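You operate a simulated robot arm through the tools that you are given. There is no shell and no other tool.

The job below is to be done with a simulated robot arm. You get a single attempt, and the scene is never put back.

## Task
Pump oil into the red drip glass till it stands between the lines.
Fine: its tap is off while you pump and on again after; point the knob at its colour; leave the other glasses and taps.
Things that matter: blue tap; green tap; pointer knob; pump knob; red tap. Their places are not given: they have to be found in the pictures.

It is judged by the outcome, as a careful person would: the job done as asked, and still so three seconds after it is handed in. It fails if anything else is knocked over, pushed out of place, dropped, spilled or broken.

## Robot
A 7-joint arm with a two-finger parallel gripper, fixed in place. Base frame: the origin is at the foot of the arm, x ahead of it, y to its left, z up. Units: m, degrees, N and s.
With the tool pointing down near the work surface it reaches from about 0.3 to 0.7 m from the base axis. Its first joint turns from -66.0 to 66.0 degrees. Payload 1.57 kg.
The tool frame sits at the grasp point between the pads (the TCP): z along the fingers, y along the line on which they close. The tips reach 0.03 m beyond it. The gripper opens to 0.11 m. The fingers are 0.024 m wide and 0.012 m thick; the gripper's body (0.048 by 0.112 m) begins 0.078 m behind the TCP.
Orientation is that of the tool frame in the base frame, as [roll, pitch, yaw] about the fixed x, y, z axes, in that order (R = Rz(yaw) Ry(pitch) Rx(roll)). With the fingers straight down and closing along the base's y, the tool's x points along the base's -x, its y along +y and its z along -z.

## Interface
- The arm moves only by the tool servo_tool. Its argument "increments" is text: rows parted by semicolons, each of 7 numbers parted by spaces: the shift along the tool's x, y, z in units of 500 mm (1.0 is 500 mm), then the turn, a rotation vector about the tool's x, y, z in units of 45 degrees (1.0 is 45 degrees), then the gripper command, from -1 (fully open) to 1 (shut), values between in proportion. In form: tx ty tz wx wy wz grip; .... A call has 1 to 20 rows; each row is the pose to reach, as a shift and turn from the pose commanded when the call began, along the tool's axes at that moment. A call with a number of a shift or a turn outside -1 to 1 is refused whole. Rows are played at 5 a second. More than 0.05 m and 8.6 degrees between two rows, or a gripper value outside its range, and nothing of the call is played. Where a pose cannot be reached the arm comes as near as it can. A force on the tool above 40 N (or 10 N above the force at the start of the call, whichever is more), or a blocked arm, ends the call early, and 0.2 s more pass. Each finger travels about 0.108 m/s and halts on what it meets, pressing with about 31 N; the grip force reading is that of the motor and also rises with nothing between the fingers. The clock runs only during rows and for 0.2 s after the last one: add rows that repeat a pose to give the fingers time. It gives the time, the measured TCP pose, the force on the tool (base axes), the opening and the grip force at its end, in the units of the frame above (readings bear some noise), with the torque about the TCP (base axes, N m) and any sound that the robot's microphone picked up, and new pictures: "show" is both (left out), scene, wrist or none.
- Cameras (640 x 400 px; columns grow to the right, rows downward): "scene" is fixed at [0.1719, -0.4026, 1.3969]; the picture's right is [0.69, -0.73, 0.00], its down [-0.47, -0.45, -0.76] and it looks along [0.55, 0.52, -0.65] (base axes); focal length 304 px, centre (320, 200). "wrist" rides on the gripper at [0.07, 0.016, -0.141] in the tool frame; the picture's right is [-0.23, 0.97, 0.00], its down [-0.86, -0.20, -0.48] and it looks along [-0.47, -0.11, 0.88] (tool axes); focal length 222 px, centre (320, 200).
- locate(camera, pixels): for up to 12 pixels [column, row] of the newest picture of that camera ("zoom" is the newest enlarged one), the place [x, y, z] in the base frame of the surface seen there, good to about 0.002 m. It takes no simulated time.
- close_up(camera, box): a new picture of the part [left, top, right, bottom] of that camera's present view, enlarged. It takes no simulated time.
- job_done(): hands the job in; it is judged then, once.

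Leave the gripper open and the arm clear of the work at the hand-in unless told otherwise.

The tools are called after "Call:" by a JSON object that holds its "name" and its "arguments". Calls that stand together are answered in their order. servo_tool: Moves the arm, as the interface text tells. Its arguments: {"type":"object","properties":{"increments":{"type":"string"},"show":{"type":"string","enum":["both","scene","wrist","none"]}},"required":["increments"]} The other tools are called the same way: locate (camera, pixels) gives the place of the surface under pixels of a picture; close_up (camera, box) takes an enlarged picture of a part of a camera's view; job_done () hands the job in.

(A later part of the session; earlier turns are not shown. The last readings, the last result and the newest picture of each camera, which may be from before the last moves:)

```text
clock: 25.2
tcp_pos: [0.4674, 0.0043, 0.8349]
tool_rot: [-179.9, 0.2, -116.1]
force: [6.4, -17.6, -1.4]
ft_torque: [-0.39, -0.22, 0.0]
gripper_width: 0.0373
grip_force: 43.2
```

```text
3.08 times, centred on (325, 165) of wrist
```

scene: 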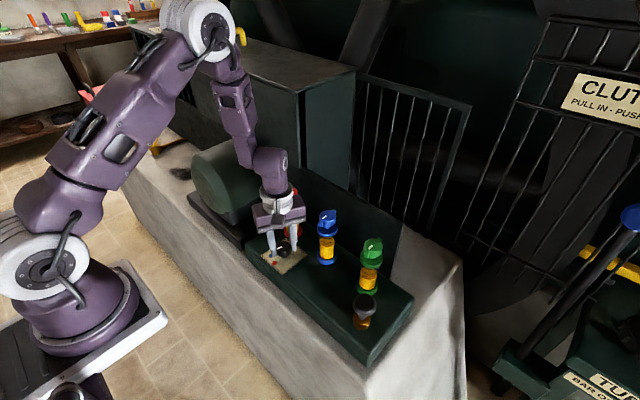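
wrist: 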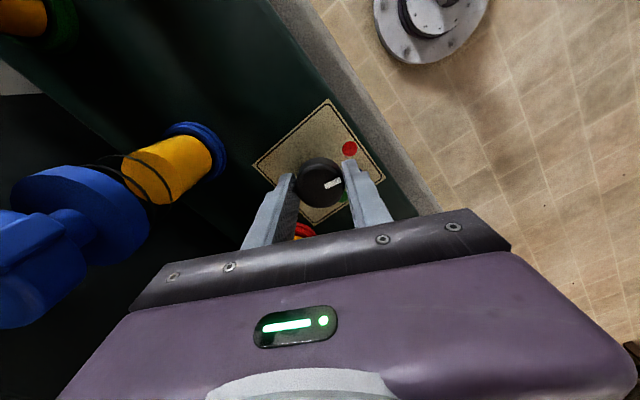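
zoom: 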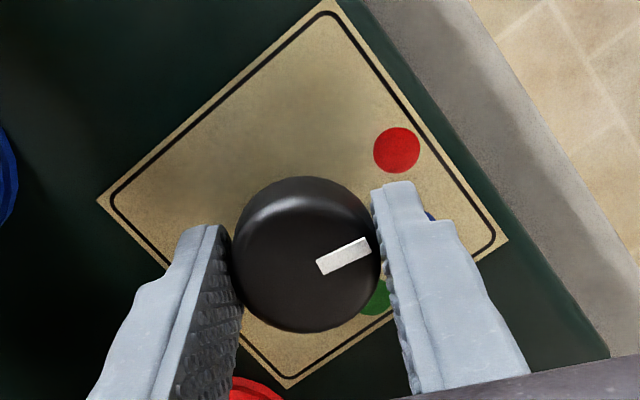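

79° turned so far (yaw −116°); 11° more to reach yaw −105°.

Call:
{"name": "servo_tool", "arguments": {"increments": "0.0012 -0.0012 0 0 0 0 1; 0.0012 -0.0012 0 0 0 -0.08 1; 0.0012 -0.0012 0 0 0 -0.16 1; 0.0012 -0.0012 0 0 0 -0.246 1; 0.0012 -0.0012 0 0 0 -0.246 1", "show": "both"}}

Call:
{"name": "close_up", "arguments": {"camera": "wrist", "box": [230, 100, 420, 230]}}

```text
clock: 26.4
tcp_pos: [0.4684, 0.0043, 0.8362]
tool_rot: [-179.9, 0.0, -105.0]
force: [10.7, -5.5, 2.0]
ft_torque: [-0.3, -0.21, 0.0]
gripper_width: 0.0375
grip_force: 43.7
```

scene: 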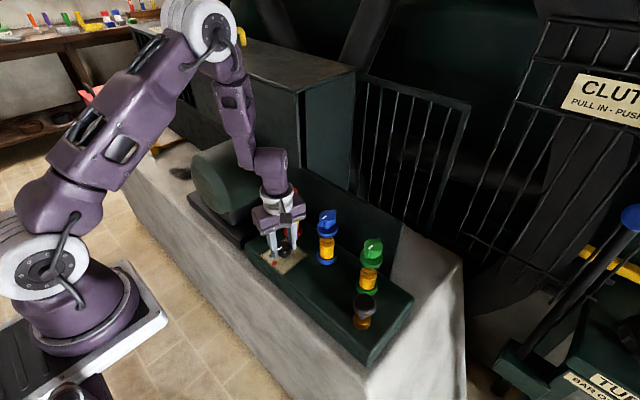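
wrist: 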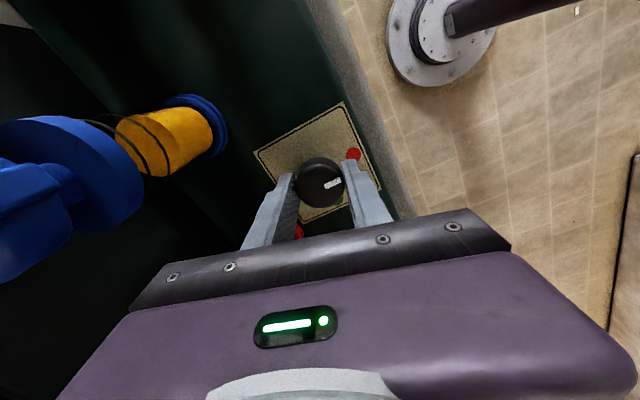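

```text
3.08 times, centred on (325, 165) of wrist
```

zoom: 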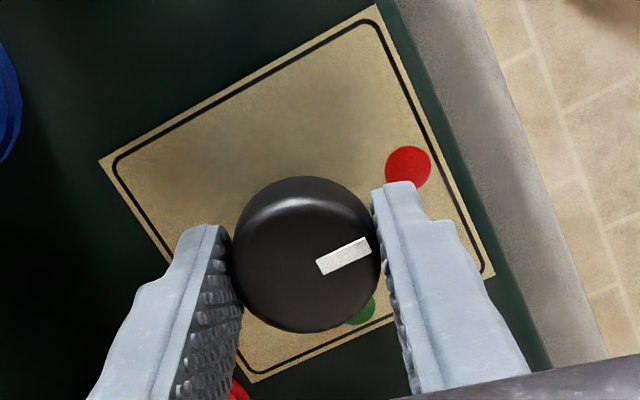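

The mark now stands towards red exactly as it stood towards green before. I release and rise 0.15 m, then look at it.

Call:
{"name": "servo_tool", "arguments": {"increments": "0 0 0 0 0 0 -0.3; 0 0 0 0 0 0 -0.3; 0 0 0 0 0 0 -0.3; 0 0 -0.06 0 0 0 -0.3; 0 0 -0.14 0 0 0 -0.3; 0 0 -0.22 0 0 0 -0.3; 0 0 -0.3 0 0 0 -0.3; 0 0 -0.3 0 0 0 -0.3", "show": "both"}}

Call:
{"name": "close_up", "arguments": {"camera": "scene", "box": [255, 230, 315, 275]}}

Call:
{"name": "close_up", "arguments": {"camera": "wrist", "box": [270, 70, 400, 170]}}

```text
clock: 28.2
tcp_pos: [0.4687, 0.0046, 0.9866]
tool_rot: [-180.0, 0.0, -105.0]
force: [0.0, 0.4, 1.2]
ft_torque: [0.02, 0.03, -0.01]
gripper_width: 0.0716
grip_force: 0.0
```

scene: 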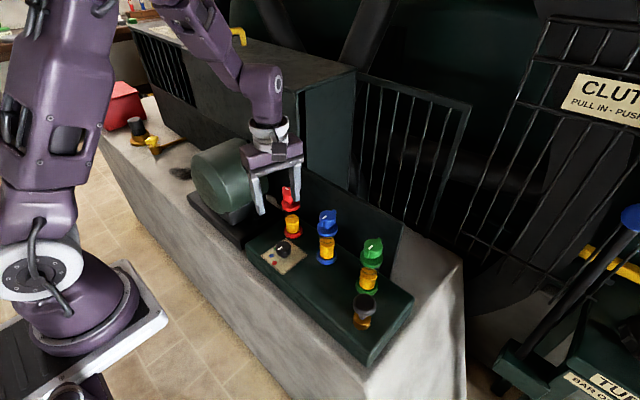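
wrist: 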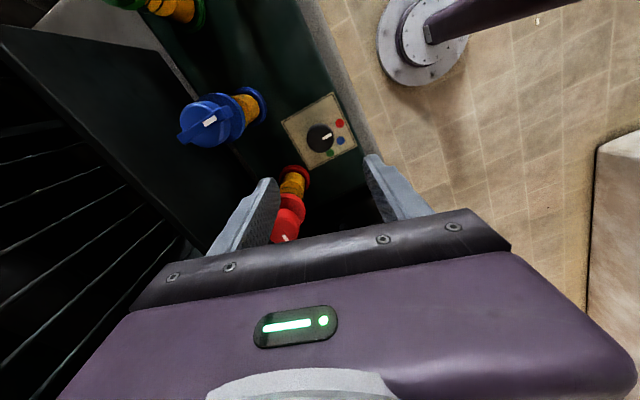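

```text
8.89 times, centred on (285, 252) of scene
```

zoom: 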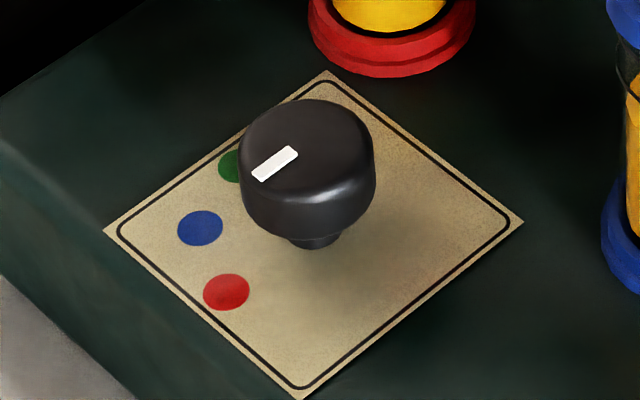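

```text
4.00 times, centred on (335, 120) of wrist
```

zoom: 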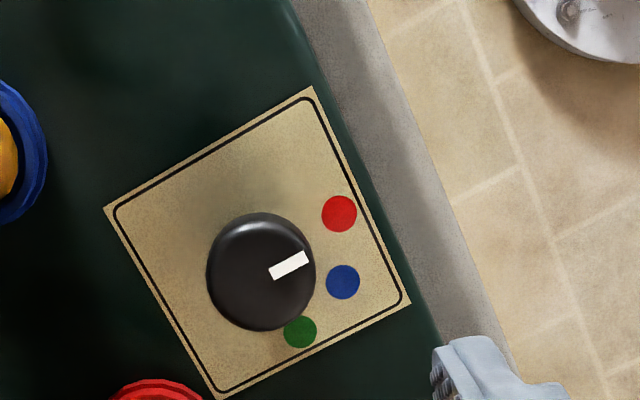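

The knob mark points along −x to the red dot. Now the pump: I travel over to about (0.463, −0.245) at z≈1.0, turning the wrist back toward yaw 180 on the way.

Call:
{"name": "servo_tool", "arguments": {"increments": "0.0606 -0.0148 -0.06 0 0 0.125 -0.3; 0.1213 -0.0295 -0.06 0 0 0.25 -0.3; 0.1819 -0.0443 -0.06 0 0 0.375 -0.3; 0.2425 -0.059 -0.06 0 0 0.5 -0.3; 0.3031 -0.0738 -0.06 0 0 0.625 -0.3; 0.3638 -0.0885 -0.06 0 0 0.75 -0.3; 0.4244 -0.1033 -0.06 0 0 0.875 -0.3; 0.485 -0.118 -0.06 0 0 1 -0.3; 0.485 -0.118 -0.06 0 0 1 -0.3", "show": "none"}}

Call:
{"name": "servo_tool", "arguments": {"increments": "0 0 0 0 0 0.167 -0.3; 0 0 0 0 0 0.333 -0.3; 0 0 0 0 0 0.5 -0.3; 0 0 0 0 0 0.667 -0.3; 0 0 0 0 0 0.667 -0.3", "show": "both"}}

Call:
{"name": "close_up", "arguments": {"camera": "scene", "box": [335, 280, 395, 335]}}

Call:
{"name": "close_up", "arguments": {"camera": "wrist", "box": [230, 60, 420, 200]}}

```text
clock: 30.2
tcp_pos: [0.4629, -0.2463, 1.0157]
tool_rot: [179.9, 0.0, -150.1]
force: [-0.5, 0.5, 0.4]
ft_torque: [0.02, 0.01, -0.02]
gripper_width: 0.0715
grip_force: 0.1
```

```text
clock: 31.4
tcp_pos: [0.4604, -0.2466, 1.0159]
tool_rot: [-180.0, 0.0, 179.8]
force: [0.7, 0.0, 0.4]
ft_torque: [-0.02, -0.01, 0.02]
gripper_width: 0.0714
grip_force: 0.1
```

scene: 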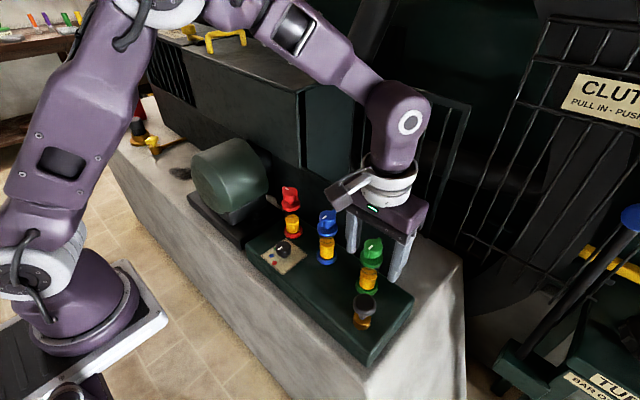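
wrist: 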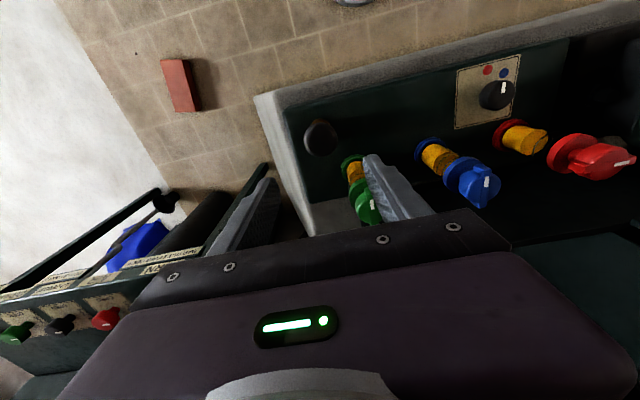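

```text
7.27 times, centred on (365, 308) of scene
```

zoom: 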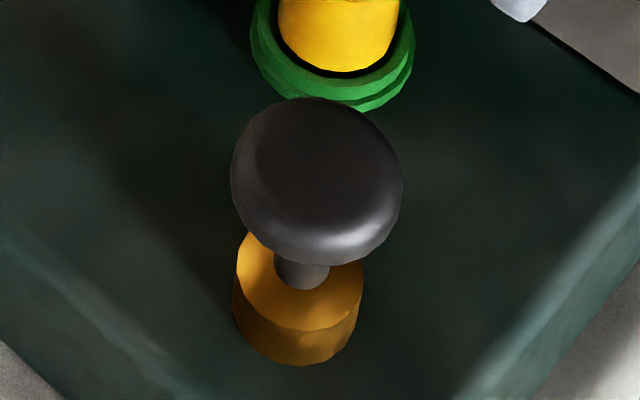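

```text
2.86 times, centred on (325, 130) of wrist
```

zoom: 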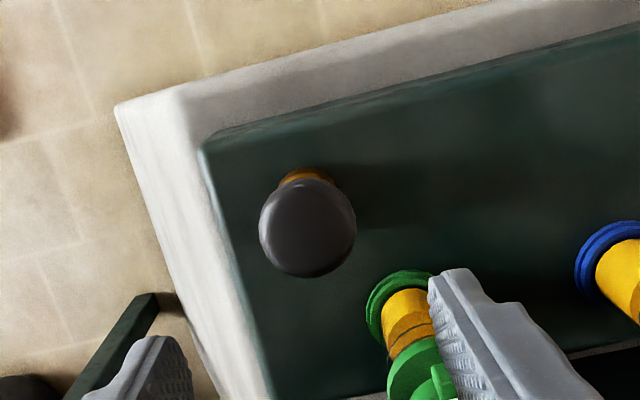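

I'll locate the pump knob's top from both views, plus its collar.

Call:
{"name": "locate", "arguments": {"camera": "zoom", "pixels": [[307, 228], [262, 225], [354, 228], [305, 182], [310, 272], [300, 178], [290, 175]]}}

Call:
{"name": "locate", "arguments": {"camera": "scene", "pixels": [[363, 301], [354, 303], [375, 307], [365, 314], [362, 326], [364, 319], [369, 318], [357, 314]]}}

```text
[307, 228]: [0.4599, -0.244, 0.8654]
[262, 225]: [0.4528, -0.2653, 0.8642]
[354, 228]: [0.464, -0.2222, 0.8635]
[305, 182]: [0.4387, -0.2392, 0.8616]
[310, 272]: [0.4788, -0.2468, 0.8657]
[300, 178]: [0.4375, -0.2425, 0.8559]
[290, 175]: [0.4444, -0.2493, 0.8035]
```

```text
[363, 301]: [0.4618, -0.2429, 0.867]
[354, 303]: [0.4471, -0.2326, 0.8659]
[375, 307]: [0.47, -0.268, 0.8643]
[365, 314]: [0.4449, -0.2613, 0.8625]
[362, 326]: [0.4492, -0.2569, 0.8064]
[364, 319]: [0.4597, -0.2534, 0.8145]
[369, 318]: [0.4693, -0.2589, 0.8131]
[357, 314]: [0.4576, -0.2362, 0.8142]
```

Pump knob: centre about (0.460, −0.2455), top z≈0.866, collar top 0.814. I'll shut the fingers and lower the tips to about 9 mm above it (TCP z≈0.905).

Call:
{"name": "servo_tool", "arguments": {"increments": "0.003 0.002 0 0 0 0 1; 0.003 0.002 0.07 0 0 0 1; 0.003 0.002 0.14 0 0 0 1; 0.003 0.002 0.19 0 0 0 1; 0.003 0.002 0.222 0 0 0 1; 0.003 0.002 0.222 0 0 0 1", "show": "both"}}

Call:
{"name": "close_up", "arguments": {"camera": "scene", "box": [335, 230, 405, 340]}}

Call:
{"name": "close_up", "arguments": {"camera": "scene", "box": [270, 180, 318, 245]}}

```text
clock: 32.8
tcp_pos: [0.46, -0.2464, 0.9043]
tool_rot: [-179.9, 0.0, 179.9]
force: [0.5, 0.0, -0.1]
ft_torque: [-0.01, 0.04, -0.02]
gripper_width: 0.0001
grip_force: 20.9
```

scene: 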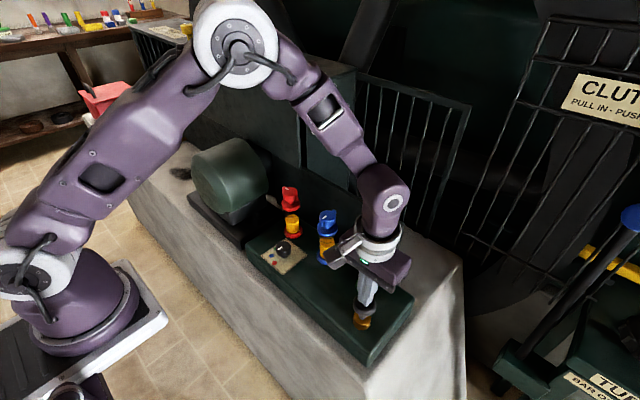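
wrist: 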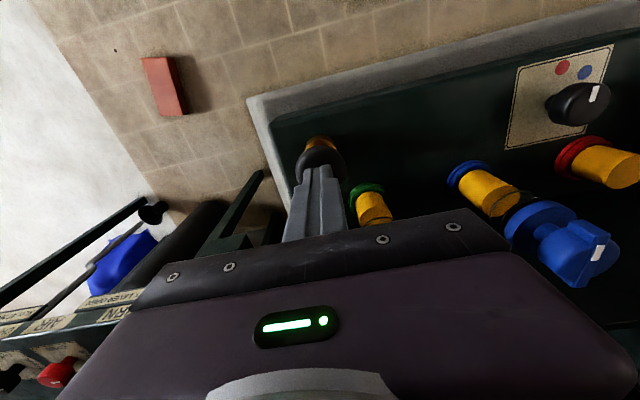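

```text
3.64 times, centred on (370, 285) of scene
```

zoom: 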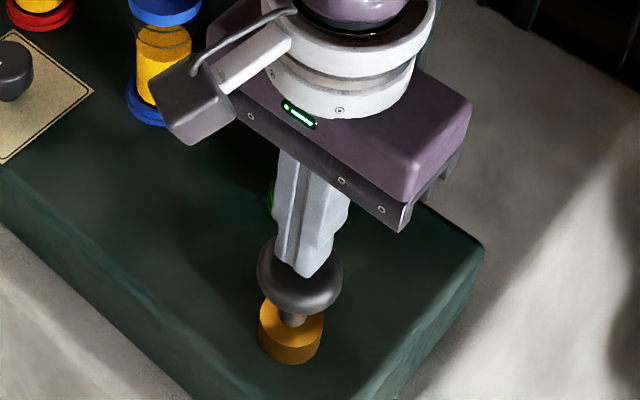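

```text
6.15 times, centred on (294, 212) of scene
```

zoom: 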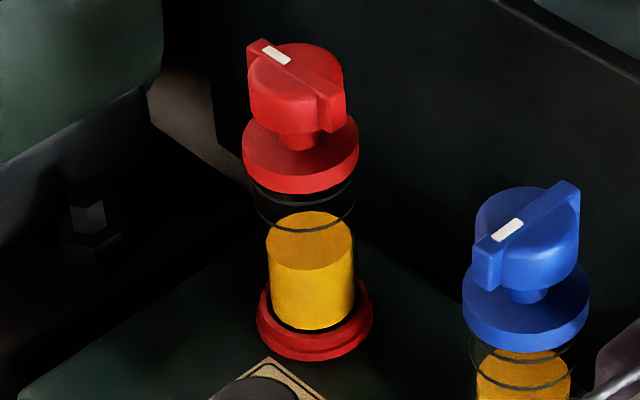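

Tips are centred over the pump knob; red level unchanged. I press gently down about 10 mm past contact and read the force.

Call:
{"name": "servo_tool", "arguments": {"increments": "0 0 0.01 0 0 0 1; 0 0 0.018 0 0 0 1; 0 0 0.026 0 0 0 1; 0 0 0.034 0 0 0 1; 0 0 0.034 0 0 0 1", "show": "scene"}}

Call:
{"name": "close_up", "arguments": {"camera": "scene", "box": [335, 230, 405, 340]}}

Call:
{"name": "close_up", "arguments": {"camera": "scene", "box": [270, 180, 318, 245]}}

```text
clock: 34.0
tcp_pos: [0.4598, -0.2441, 0.8874]
tool_rot: [179.9, 0.0, 179.8]
force: [0.3, -0.6, 2.7]
ft_torque: [-0.06, -0.06, 0.0]
gripper_width: 0.0
grip_force: 20.8
```

scene: 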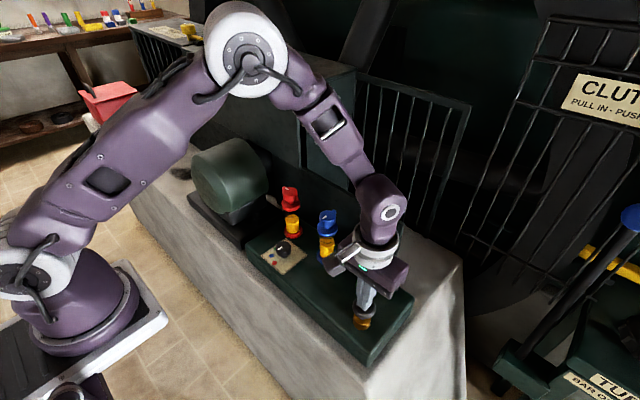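

```text
3.64 times, centred on (370, 285) of scene
```

zoom: 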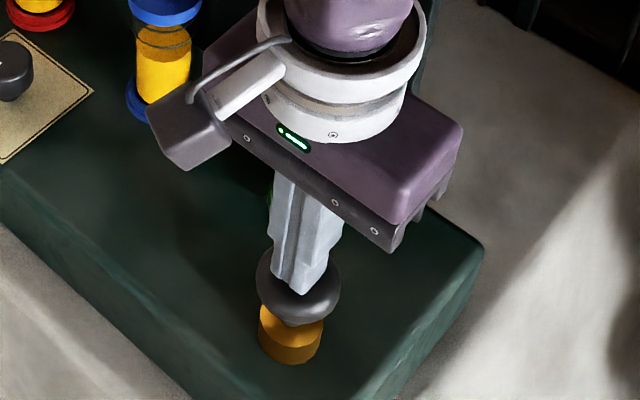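

```text
6.15 times, centred on (294, 212) of scene
```

zoom: 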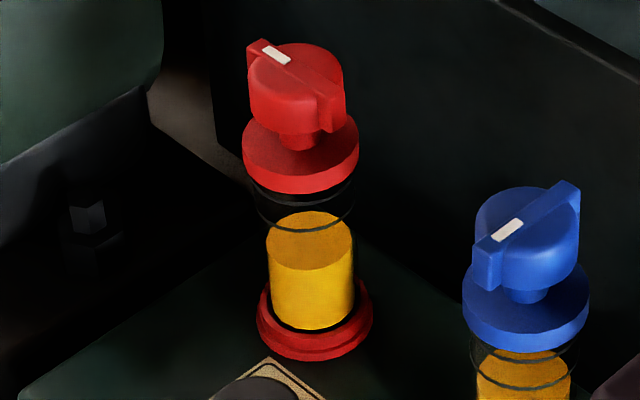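

The plunger gives way with about 3 N; the oil has not visibly risen yet. I press further in small steps toward the bottom of the stroke.

Call:
{"name": "servo_tool", "arguments": {"increments": "0 0 0.008 0 0 0 1; 0 0 0.014 0 0 0 1; 0 0 0.02 0 0 0 1; 0 0 0.02 0 0 0 1", "show": "scene"}}

Call:
{"name": "close_up", "arguments": {"camera": "scene", "box": [335, 230, 405, 340]}}

Call:
{"name": "close_up", "arguments": {"camera": "scene", "box": [270, 180, 318, 245]}}

```text
clock: 35.0
tcp_pos: [0.46, -0.2457, 0.8758]
tool_rot: [180.0, 0.0, 179.9]
force: [-0.6, -0.8, 3.9]
ft_torque: [0.0, 0.02, 0.07]
gripper_width: 0.0
grip_force: 21.4
```

scene: 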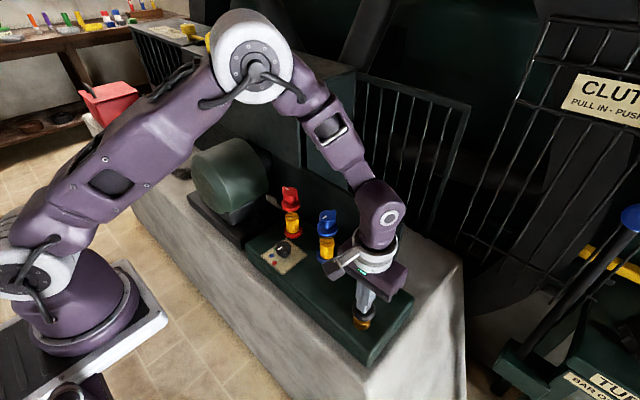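

```text
3.64 times, centred on (370, 285) of scene
```

zoom: 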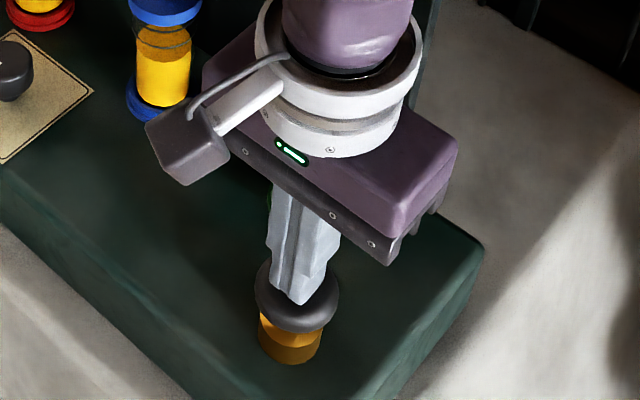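

```text
6.15 times, centred on (294, 212) of scene
```

zoom: 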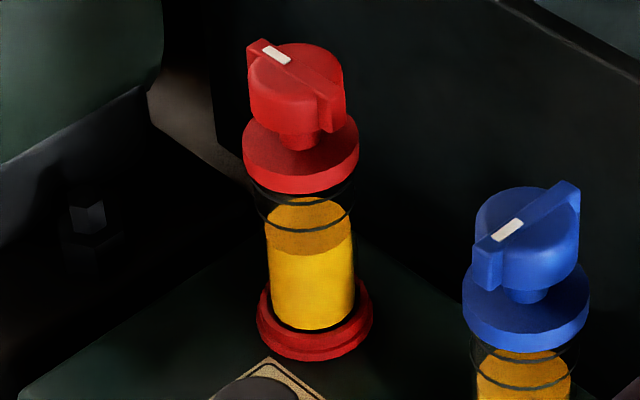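

The red oil has risen with this stroke. I'll look closely at the red glass to compare the oil surface with the two rings.

Call:
{"name": "close_up", "arguments": {"camera": "scene", "box": [282, 208, 304, 238]}}

Call:
{"name": "close_up", "arguments": {"camera": "wrist", "box": [540, 110, 640, 210]}}

```text
13.33 times, centred on (293, 223) of scene
```

zoom: 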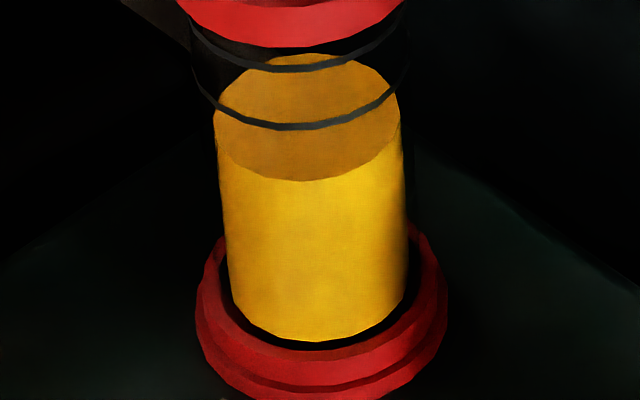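

```text
4.00 times, centred on (590, 160) of wrist
```

zoom: 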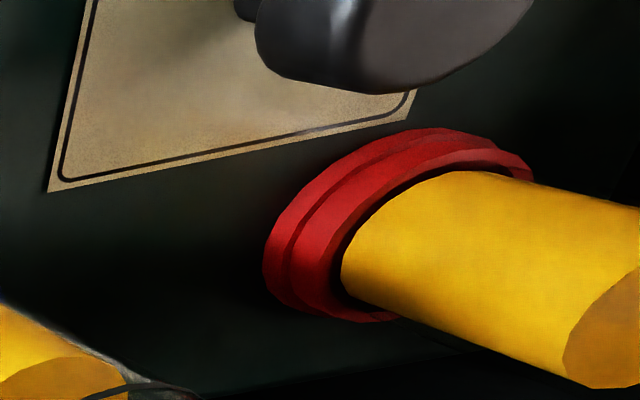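

Call:
{"name": "close_up", "arguments": {"camera": "scene", "box": [282, 208, 304, 238]}}

Call:
{"name": "locate", "arguments": {"camera": "zoom", "pixels": [[305, 126], [300, 128], [305, 69], [260, 66], [225, 108], [350, 115], [300, 100], [300, 160], [300, 200], [300, 260], [300, 330], [195, 83]]}}

```text
13.33 times, centred on (293, 223) of scene
```

zoom: 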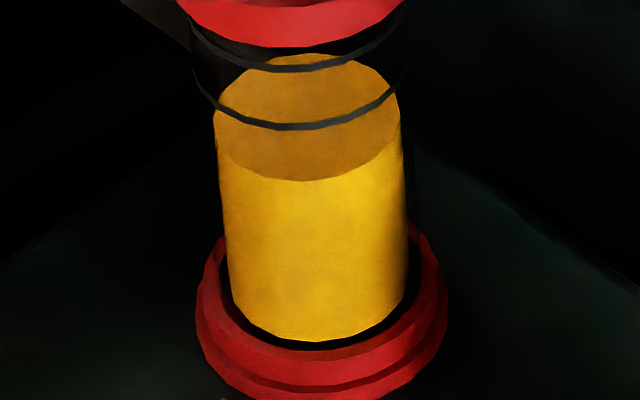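

```text
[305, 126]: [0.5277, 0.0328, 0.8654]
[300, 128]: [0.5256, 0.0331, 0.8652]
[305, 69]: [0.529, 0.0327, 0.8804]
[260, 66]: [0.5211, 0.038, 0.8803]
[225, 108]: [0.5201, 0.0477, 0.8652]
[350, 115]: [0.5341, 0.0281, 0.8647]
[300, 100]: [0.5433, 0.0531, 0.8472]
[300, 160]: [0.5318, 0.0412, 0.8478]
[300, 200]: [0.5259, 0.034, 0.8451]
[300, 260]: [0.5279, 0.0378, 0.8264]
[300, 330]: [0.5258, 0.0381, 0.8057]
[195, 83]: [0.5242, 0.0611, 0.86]
```

Lines are at z≈0.865 and 0.880; oil surface now at ≈0.8475 (bottom of the glass ≈0.80), so more strokes are needed. I let the plunger up fully (rise 30 mm) and recheck the level.

Call:
{"name": "servo_tool", "arguments": {"increments": "0 0 -0.02 0 0 0 1; 0 0 -0.04 0 0 0 1; 0 0 -0.058 0 0 0 1; 0 0 -0.058 0 0 0 1; 0 0 -0.058 0 0 0 1", "show": "scene"}}

Call:
{"name": "close_up", "arguments": {"camera": "scene", "box": [335, 230, 405, 340]}}

Call:
{"name": "close_up", "arguments": {"camera": "scene", "box": [282, 208, 304, 238]}}

Call:
{"name": "locate", "arguments": {"camera": "zoom", "pixels": [[300, 100], [300, 145], [300, 160], [330, 145], [305, 126], [305, 69]]}}

```text
clock: 36.2
tcp_pos: [0.4599, -0.2454, 0.9064]
tool_rot: [-180.0, 0.0, 179.9]
force: [0.9, -0.5, 0.1]
ft_torque: [0.03, 0.02, 0.01]
gripper_width: 0.0
grip_force: 21.7
```

scene: 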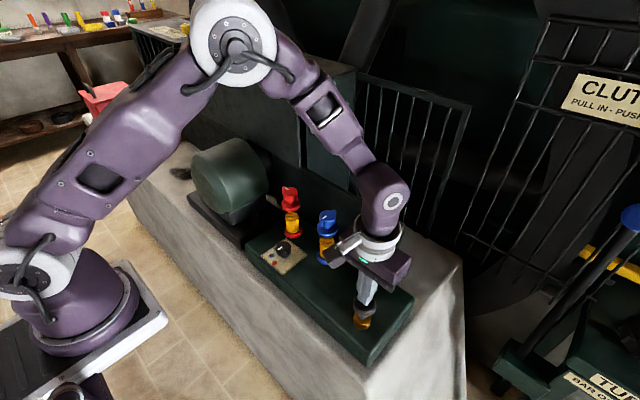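

```text
3.64 times, centred on (370, 285) of scene
```

zoom: 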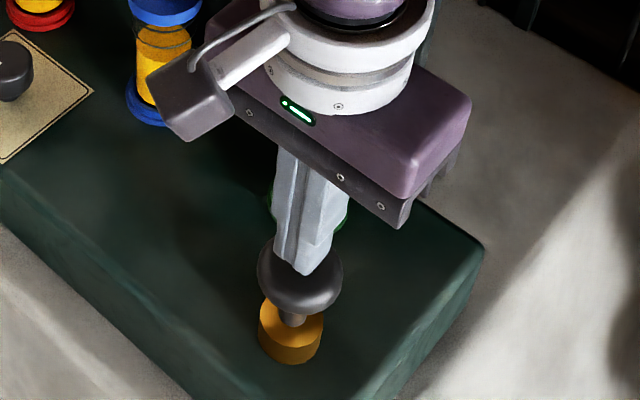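

```text
13.33 times, centred on (293, 223) of scene
```

zoom: 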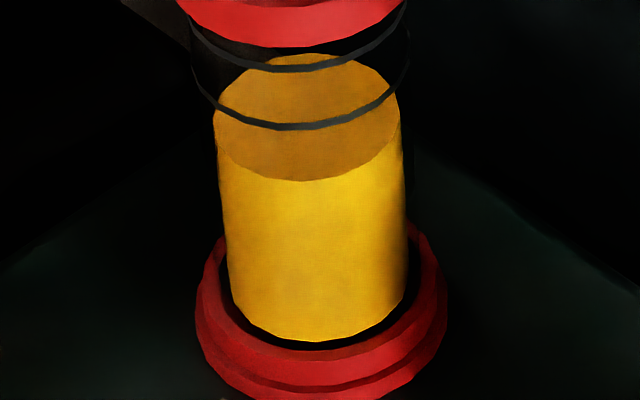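

```text
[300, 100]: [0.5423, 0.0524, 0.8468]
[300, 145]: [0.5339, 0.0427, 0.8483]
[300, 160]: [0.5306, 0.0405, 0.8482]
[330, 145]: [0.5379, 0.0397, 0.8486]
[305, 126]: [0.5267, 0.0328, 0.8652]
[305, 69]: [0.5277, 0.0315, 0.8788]
```

Level held at ≈0.848 with the plunger back up. I'll do a second identical stroke and check.

Call:
{"name": "servo_tool", "arguments": {"increments": "0 0 0.018 0 0 0 1; 0 0 0.032 0 0 0 1; 0 0 0.046 0 0 0 1; 0 0 0.058 0 0 0 1; 0 0 0.058 0 0 0 1; 0 0 0.04 0 0 0 1; 0 0 0.02 0 0 0 1; 0 0 0 0 0 0 1; 0 0 0 0 0 0 1", "show": "scene"}}

Call:
{"name": "close_up", "arguments": {"camera": "scene", "box": [305, 200, 350, 270]}}

Call:
{"name": "close_up", "arguments": {"camera": "scene", "box": [282, 208, 304, 238]}}

Call:
{"name": "locate", "arguments": {"camera": "zoom", "pixels": [[300, 90], [300, 100], [300, 140], [330, 145], [300, 150], [305, 69]]}}

```text
clock: 38.2
tcp_pos: [0.4611, -0.2455, 0.907]
tool_rot: [180.0, 0.1, 179.8]
force: [0.0, -0.2, -0.2]
ft_torque: [0.05, 0.0, 0.0]
gripper_width: 0.0001
grip_force: 21.5
```

scene: 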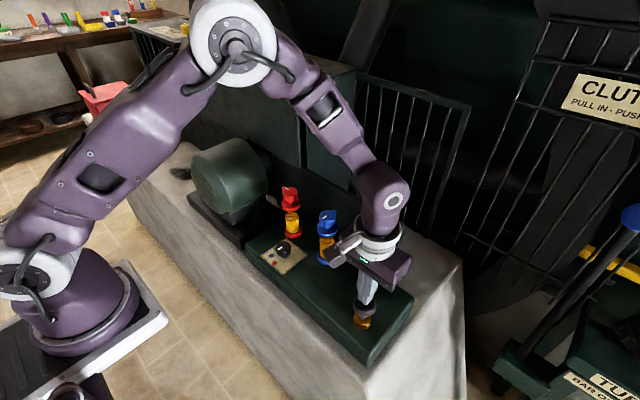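

```text
5.71 times, centred on (328, 235) of scene
```

zoom: 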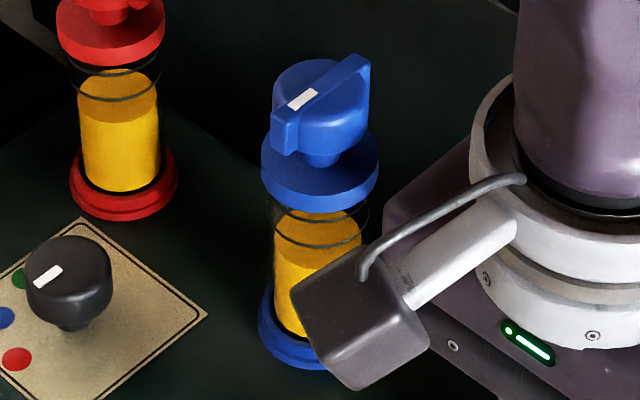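

```text
13.33 times, centred on (293, 223) of scene
```

zoom: 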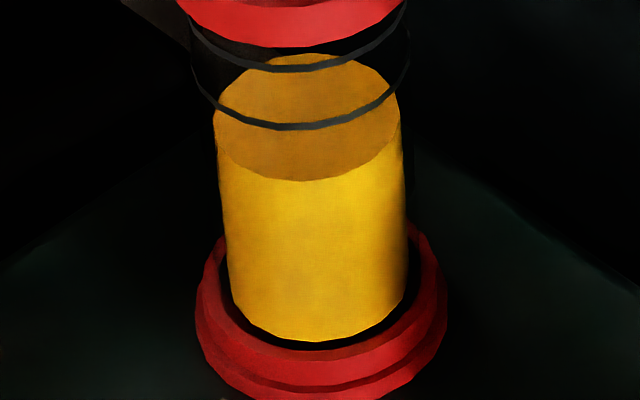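

```text
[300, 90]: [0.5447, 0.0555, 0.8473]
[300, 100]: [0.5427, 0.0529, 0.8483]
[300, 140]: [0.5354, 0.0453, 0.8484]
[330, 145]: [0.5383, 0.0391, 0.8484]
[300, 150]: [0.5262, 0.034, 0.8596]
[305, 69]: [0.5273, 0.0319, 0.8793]
```

No rise this time — the quick stroke probably did not reach its trigger depth. I repeat slower, holding at the bottom, and look there.

Call:
{"name": "servo_tool", "arguments": {"increments": "0 0 0.018 0 0 0 1; 0 0 0.03 0 0 0 1; 0 0 0.04 0 0 0 1; 0 0 0.05 0 0 0 1; 0 0 0.058 0 0 0 1; 0 0 0.058 0 0 0 1; 0 0 0.058 0 0 0 1", "show": "scene"}}

Call:
{"name": "close_up", "arguments": {"camera": "scene", "box": [282, 208, 304, 238]}}

Call:
{"name": "locate", "arguments": {"camera": "zoom", "pixels": [[300, 90], [300, 100], [300, 140], [330, 145], [300, 150], [305, 69]]}}

```text
clock: 39.8
tcp_pos: [0.4601, -0.2457, 0.878]
tool_rot: [180.0, 0.0, 179.9]
force: [0.3, -0.9, 3.5]
ft_torque: [0.01, -0.01, 0.05]
gripper_width: 0.0
grip_force: 21.7
```

scene: 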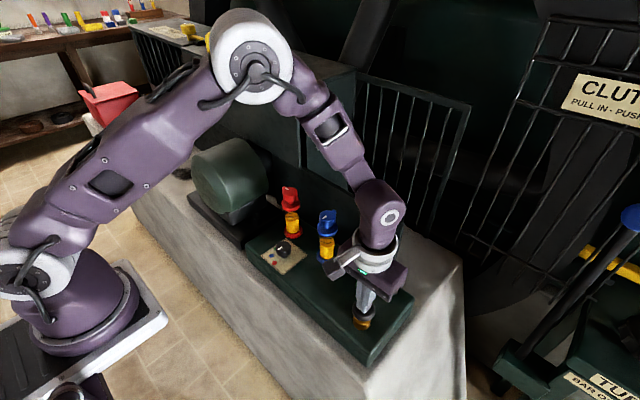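

```text
13.33 times, centred on (293, 223) of scene
```

zoom: 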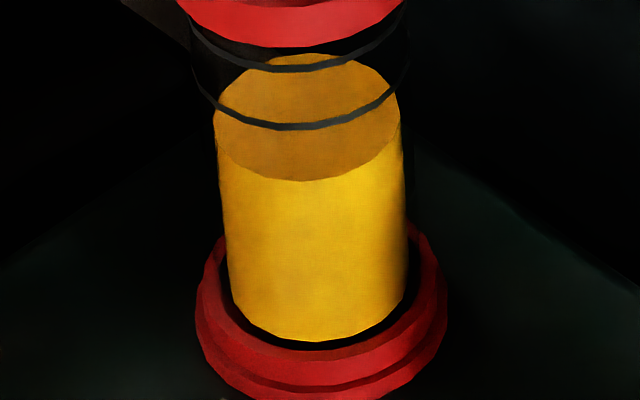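

```text
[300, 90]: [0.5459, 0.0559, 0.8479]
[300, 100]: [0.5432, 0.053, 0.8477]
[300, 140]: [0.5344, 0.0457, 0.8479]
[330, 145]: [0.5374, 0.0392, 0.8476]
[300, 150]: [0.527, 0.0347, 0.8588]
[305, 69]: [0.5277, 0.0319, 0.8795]
```

At 0.878 nothing yet; the first stroke had reached 0.876. I press 3 mm deeper and look.

Call:
{"name": "servo_tool", "arguments": {"increments": "0 0 0.003 0 0 0 1; 0 0 0.006 0 0 0 1; 0 0 0.006 0 0 0 1", "show": "scene"}}

Call:
{"name": "close_up", "arguments": {"camera": "scene", "box": [282, 208, 304, 238]}}

Call:
{"name": "locate", "arguments": {"camera": "zoom", "pixels": [[300, 90], [300, 100], [330, 145], [300, 115], [305, 69]]}}

```text
clock: 40.6
tcp_pos: [0.4604, -0.2436, 0.8741]
tool_rot: [-180.0, 0.0, -180.0]
force: [1.1, 0.2, 3.6]
ft_torque: [0.01, -0.06, -0.03]
gripper_width: 0.0
grip_force: 21.4
```

scene: 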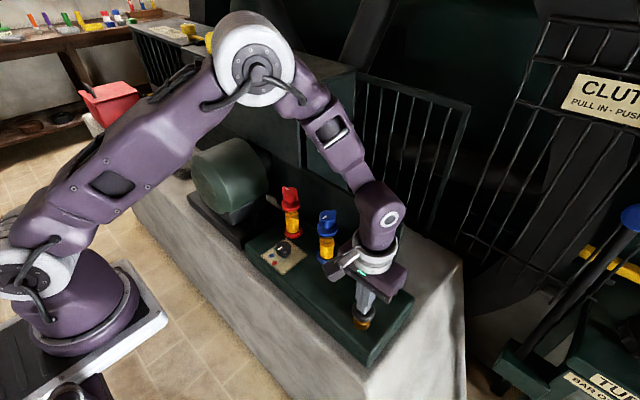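

```text
13.33 times, centred on (293, 223) of scene
```

zoom: 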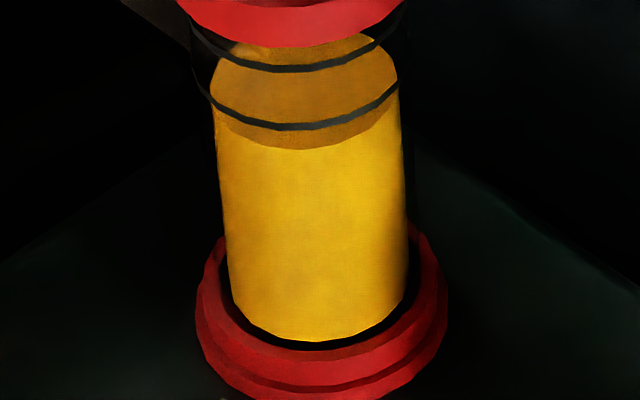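

```text
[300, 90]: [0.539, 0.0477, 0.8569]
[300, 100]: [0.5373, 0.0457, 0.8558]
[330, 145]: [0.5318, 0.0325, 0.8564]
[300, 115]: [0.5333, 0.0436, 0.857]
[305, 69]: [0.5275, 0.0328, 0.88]
```

Oil now at ≈0.8565 (+8.5 mm per stroke; trigger depth near TCP z 0.876). Two more strokes should give ≈0.8735, mid-way between 0.865 and 0.880. Release and do one more stroke, holding at the bottom.

Call:
{"name": "servo_tool", "arguments": {"increments": "0 0 -0.02 0 0 0 1; 0 0 -0.044 0 0 0 1; 0 0 -0.064 0 0 0 1; 0 0 -0.064 0 0 0 1; 0 0 -0.064 0 0 0 1; 0 0 -0.044 0 0 0 1; 0 0 -0.03 0 0 0 1; 0 0 -0.018 0 0 0 1; 0 0 -0.008 0 0 0 1; 0 0 0 0 0 0 1; 0 0 0 0 0 0 1; 0 0 0 0 0 0 1", "show": "scene"}}

Call:
{"name": "close_up", "arguments": {"camera": "scene", "box": [282, 208, 304, 238]}}

Call:
{"name": "locate", "arguments": {"camera": "zoom", "pixels": [[300, 85], [300, 100], [330, 100], [300, 115], [305, 69], [300, 140], [305, 126]]}}

```text
clock: 43.2
tcp_pos: [0.4603, -0.2458, 0.8744]
tool_rot: [180.0, 0.0, 180.0]
force: [-1.1, 0.9, 3.4]
ft_torque: [0.03, 0.03, 0.04]
gripper_width: 0.0003
grip_force: 21.5
```

scene: 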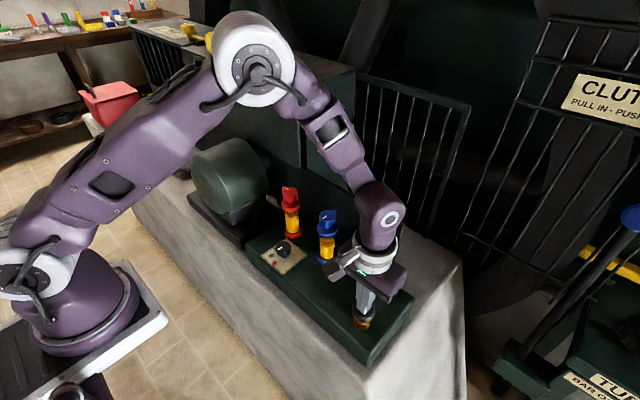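

```text
13.33 times, centred on (293, 223) of scene
```

zoom: 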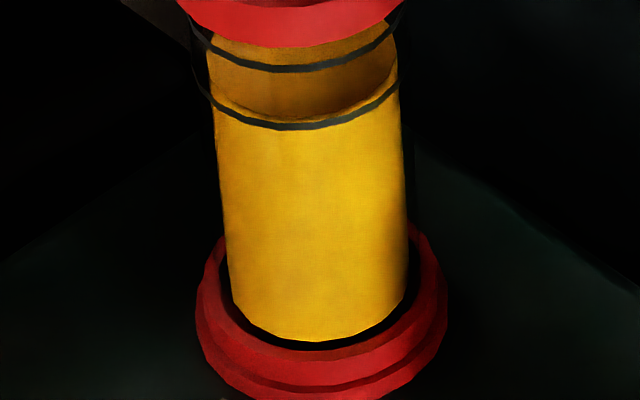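

```text
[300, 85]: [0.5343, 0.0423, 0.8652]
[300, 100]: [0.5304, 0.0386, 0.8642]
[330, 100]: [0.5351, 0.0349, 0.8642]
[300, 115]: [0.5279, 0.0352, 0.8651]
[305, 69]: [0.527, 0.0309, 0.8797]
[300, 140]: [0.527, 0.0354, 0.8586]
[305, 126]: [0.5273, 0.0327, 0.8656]
```

Oil surface ≈0.865, right at the lower line. One more stroke, then leave the plunger up.

Call:
{"name": "servo_tool", "arguments": {"increments": "0 0 -0.02 0 0 0 1; 0 0 -0.044 0 0 0 1; 0 0 -0.064 0 0 0 1; 0 0 -0.064 0 0 0 1; 0 0 -0.064 0 0 0 1; 0 0 -0.044 0 0 0 1; 0 0 -0.03 0 0 0 1; 0 0 -0.018 0 0 0 1; 0 0 -0.008 0 0 0 1; 0 0 0 0 0 0 1; 0 0 0 0 0 0 1; 0 0 0 0 0 0 1", "show": "scene"}}

Call:
{"name": "close_up", "arguments": {"camera": "scene", "box": [282, 208, 304, 238]}}

Call:
{"name": "locate", "arguments": {"camera": "zoom", "pixels": [[300, 55], [300, 78], [330, 78], [300, 90], [305, 69], [300, 110], [305, 126]]}}

```text
clock: 45.8
tcp_pos: [0.4606, -0.2455, 0.873]
tool_rot: [-180.0, 0.1, 179.9]
force: [-0.2, 0.7, 3.6]
ft_torque: [0.0, -0.03, 0.0]
gripper_width: 0.0
grip_force: 21.4
```

scene: 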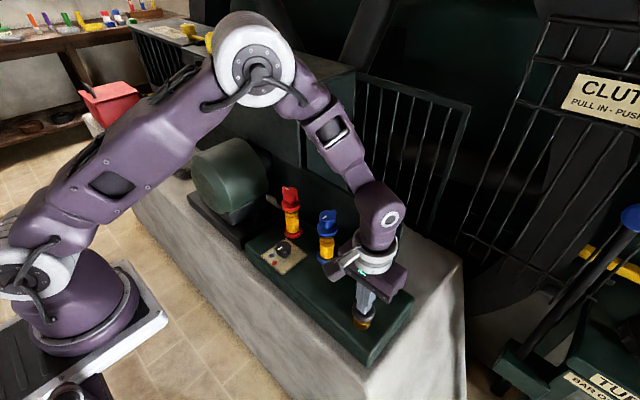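

```text
13.33 times, centred on (293, 223) of scene
```

zoom: 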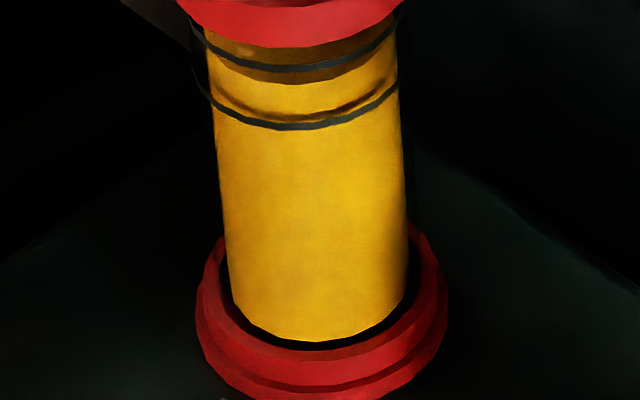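

```text
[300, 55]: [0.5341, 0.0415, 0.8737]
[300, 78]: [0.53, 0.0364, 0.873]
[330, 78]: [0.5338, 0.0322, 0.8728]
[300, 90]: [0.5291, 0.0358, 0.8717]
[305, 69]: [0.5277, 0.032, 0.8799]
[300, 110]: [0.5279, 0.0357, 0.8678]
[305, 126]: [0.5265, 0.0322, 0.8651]
```

Oil now stands at ≈0.8735, mid-way between the lines (0.865 and 0.880). I rise off the pump, open the fingers and travel to above the red tap, turning the wrist toward yaw 90°.

Call:
{"name": "servo_tool", "arguments": {"increments": "0 0 -0.06 0 0 0 1; 0 0 -0.14 0 0 0 1; 0 0 -0.23 0 0 0 1; 0 0 -0.33 0 0 0 -0.3; -0.02 0.0738 -0.33 0 0 0.125 -0.3; -0.04 0.1475 -0.33 0 0 0.25 -0.3; -0.06 0.2213 -0.33 0 0 0.375 -0.3; -0.08 0.295 -0.33 0 0 0.5 -0.3; -0.1 0.3688 -0.33 0 0 0.625 -0.3; -0.12 0.4425 -0.33 0 0 0.75 -0.3; -0.14 0.5163 -0.33 0 0 0.875 -0.3; -0.159 0.59 -0.33 0 0 1 -0.3; -0.159 0.59 -0.33 0 0 1 -0.3", "show": "scene"}}

Call:
{"name": "servo_tool", "arguments": {"increments": "0 0 0 0 0 0.167 -0.3; 0 0 0 0 0 0.333 -0.3; 0 0 0 0 0 0.5 -0.3; 0 0 0 0 0 0.667 -0.3; 0 0 0 0 0 0.833 -0.3; 0 0 0 0 0 1 -0.3; 0 0 0 0 0 1 -0.3", "show": "both"}}

Call:
{"name": "close_up", "arguments": {"camera": "scene", "box": [335, 230, 405, 340]}}

Call:
{"name": "close_up", "arguments": {"camera": "wrist", "box": [230, 90, 420, 230]}}

```text
clock: 48.6
tcp_pos: [0.5399, 0.0505, 1.0404]
tool_rot: [179.9, -0.1, 134.9]
force: [-0.6, -0.5, 0.5]
ft_torque: [0.01, 0.06, -0.04]
gripper_width: 0.0716
grip_force: 0.1
```

scene: 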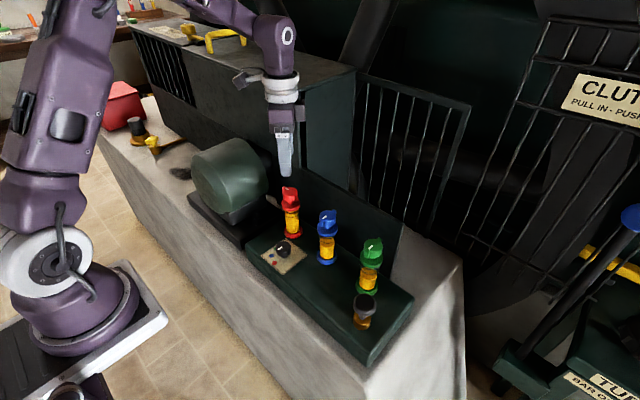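

```text
clock: 50.2
tcp_pos: [0.5391, 0.0494, 1.0403]
tool_rot: [-180.0, 0.1, 89.7]
force: [0.0, 0.1, 0.7]
ft_torque: [0.02, -0.01, 0.0]
gripper_width: 0.0715
grip_force: 0.0
```

scene: 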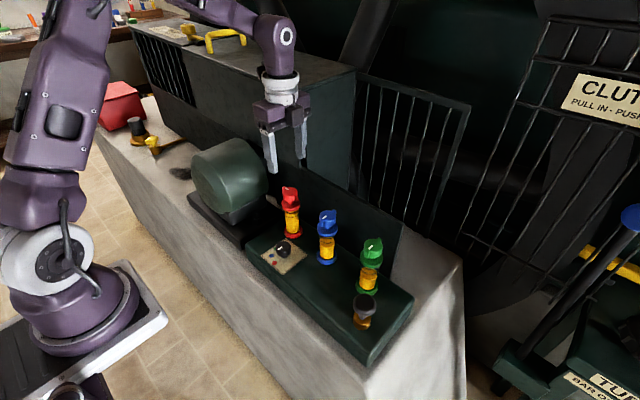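
wrist: 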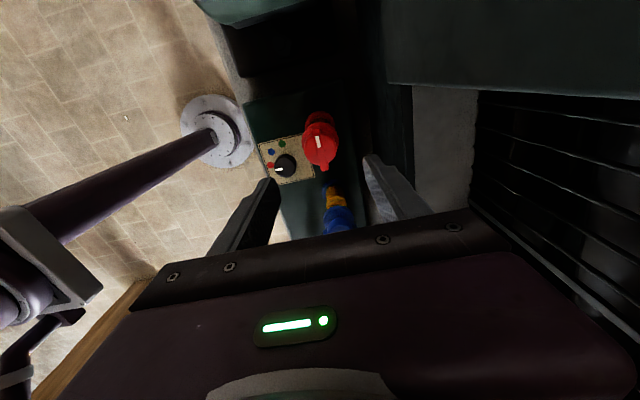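

```text
3.64 times, centred on (370, 285) of scene
```

zoom: 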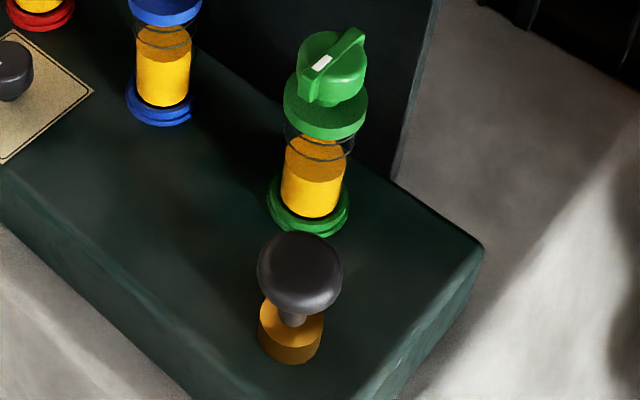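

```text
2.86 times, centred on (325, 160) of wrist
```

zoom: 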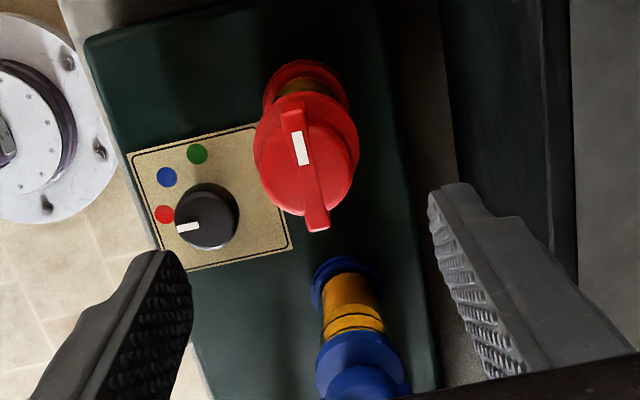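

Fingers are aligned in x on either side of the red tap knob whose fin lies along y. I descend to z≈0.942 and close.

Call:
{"name": "servo_tool", "arguments": {"increments": "0 0 0.05 0 0 0 -0.3; 0 0 0.1 0 0 0 -0.3; 0 0 0.15 0 0 0 -0.3; 0 0 0.18 0 0 0 -0.3; 0 0 0.197 0 0 0 -0.3; 0 0 0.197 0 0 0 -0.3; 0 0 0.197 0 0 0 0.1; 0 0 0.197 0 0 0 0.3; 0 0 0.197 0 0 0 1; 0 0 0.197 0 0 0 1", "show": "both"}}

Call:
{"name": "close_up", "arguments": {"camera": "wrist", "box": [280, 110, 360, 230]}}

```text
clock: 52.4
tcp_pos: [0.5406, 0.0503, 0.9397]
tool_rot: [179.9, 0.1, 89.8]
force: [9.7, -0.4, -5.1]
ft_torque: [-0.04, -0.33, 0.03]
gripper_width: 0.0377
grip_force: 43.6
```

scene: 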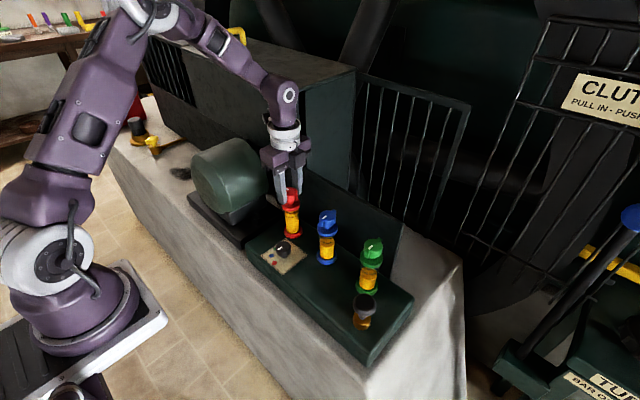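
wrist: 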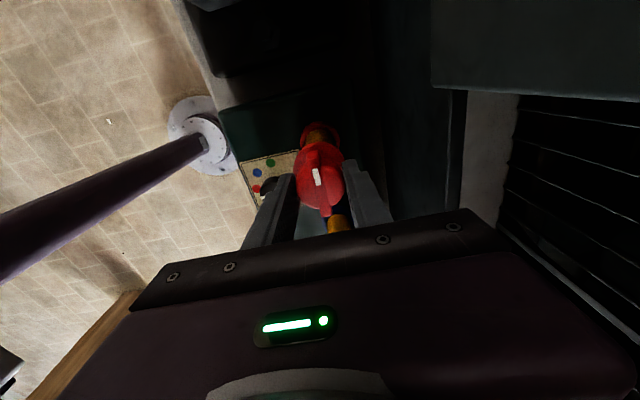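

```text
3.33 times, centred on (320, 170) of wrist
```

zoom: 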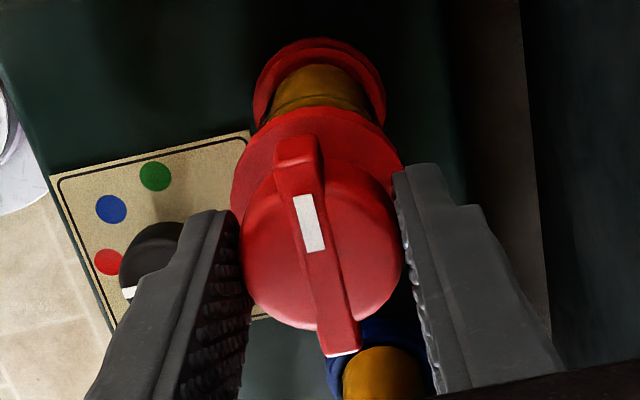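

Good grip, side force only about 10 N. I now turn counter-clockwise 45°.

Call:
{"name": "servo_tool", "arguments": {"increments": "0 0.001 0 0 0 0 1; 0 0.001 0 0 0 -0.125 1; 0 0.001 0 0 0 -0.25 1; 0 0.001 0 0 0 -0.375 1; 0 0.001 0 0 0 -0.5 1; 0 0.001 0 0 0 -0.625 1; 0 0.001 0 0 0 -0.75 1; 0 0.001 0 0 0 -0.875 1; 0 0.001 0 0 0 -1 1; 0 0.001 0 0 0 -1 1", "show": "wrist"}}

Call:
{"name": "close_up", "arguments": {"camera": "wrist", "box": [280, 110, 360, 230]}}

```text
clock: 54.6
tcp_pos: [0.5395, 0.0491, 0.9411]
tool_rot: [-179.9, -0.2, 135.0]
force: [-0.3, -1.4, -18.7]
ft_torque: [-0.08, 0.06, 0.01]
gripper_width: 0.0374
grip_force: 43.6
```

wrist: 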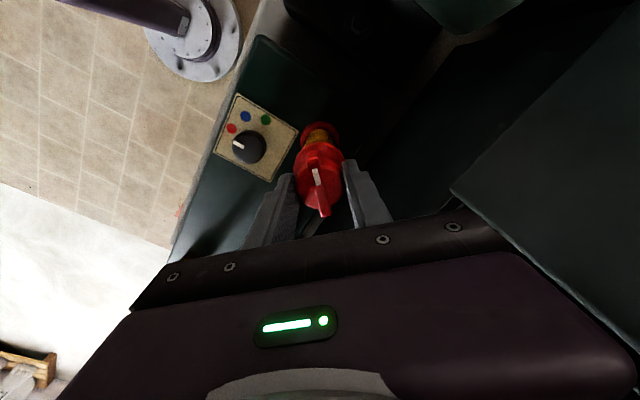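

```text
3.33 times, centred on (320, 170) of wrist
```

zoom: 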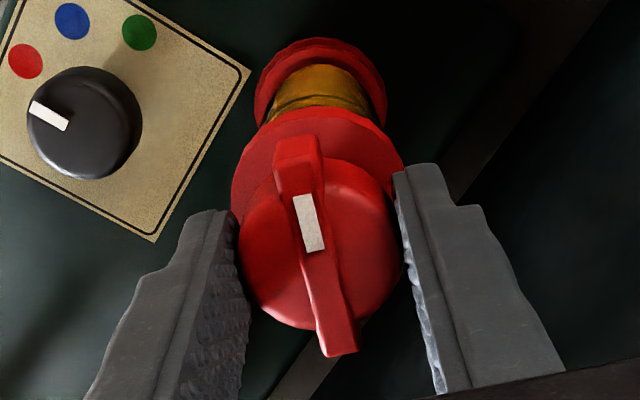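

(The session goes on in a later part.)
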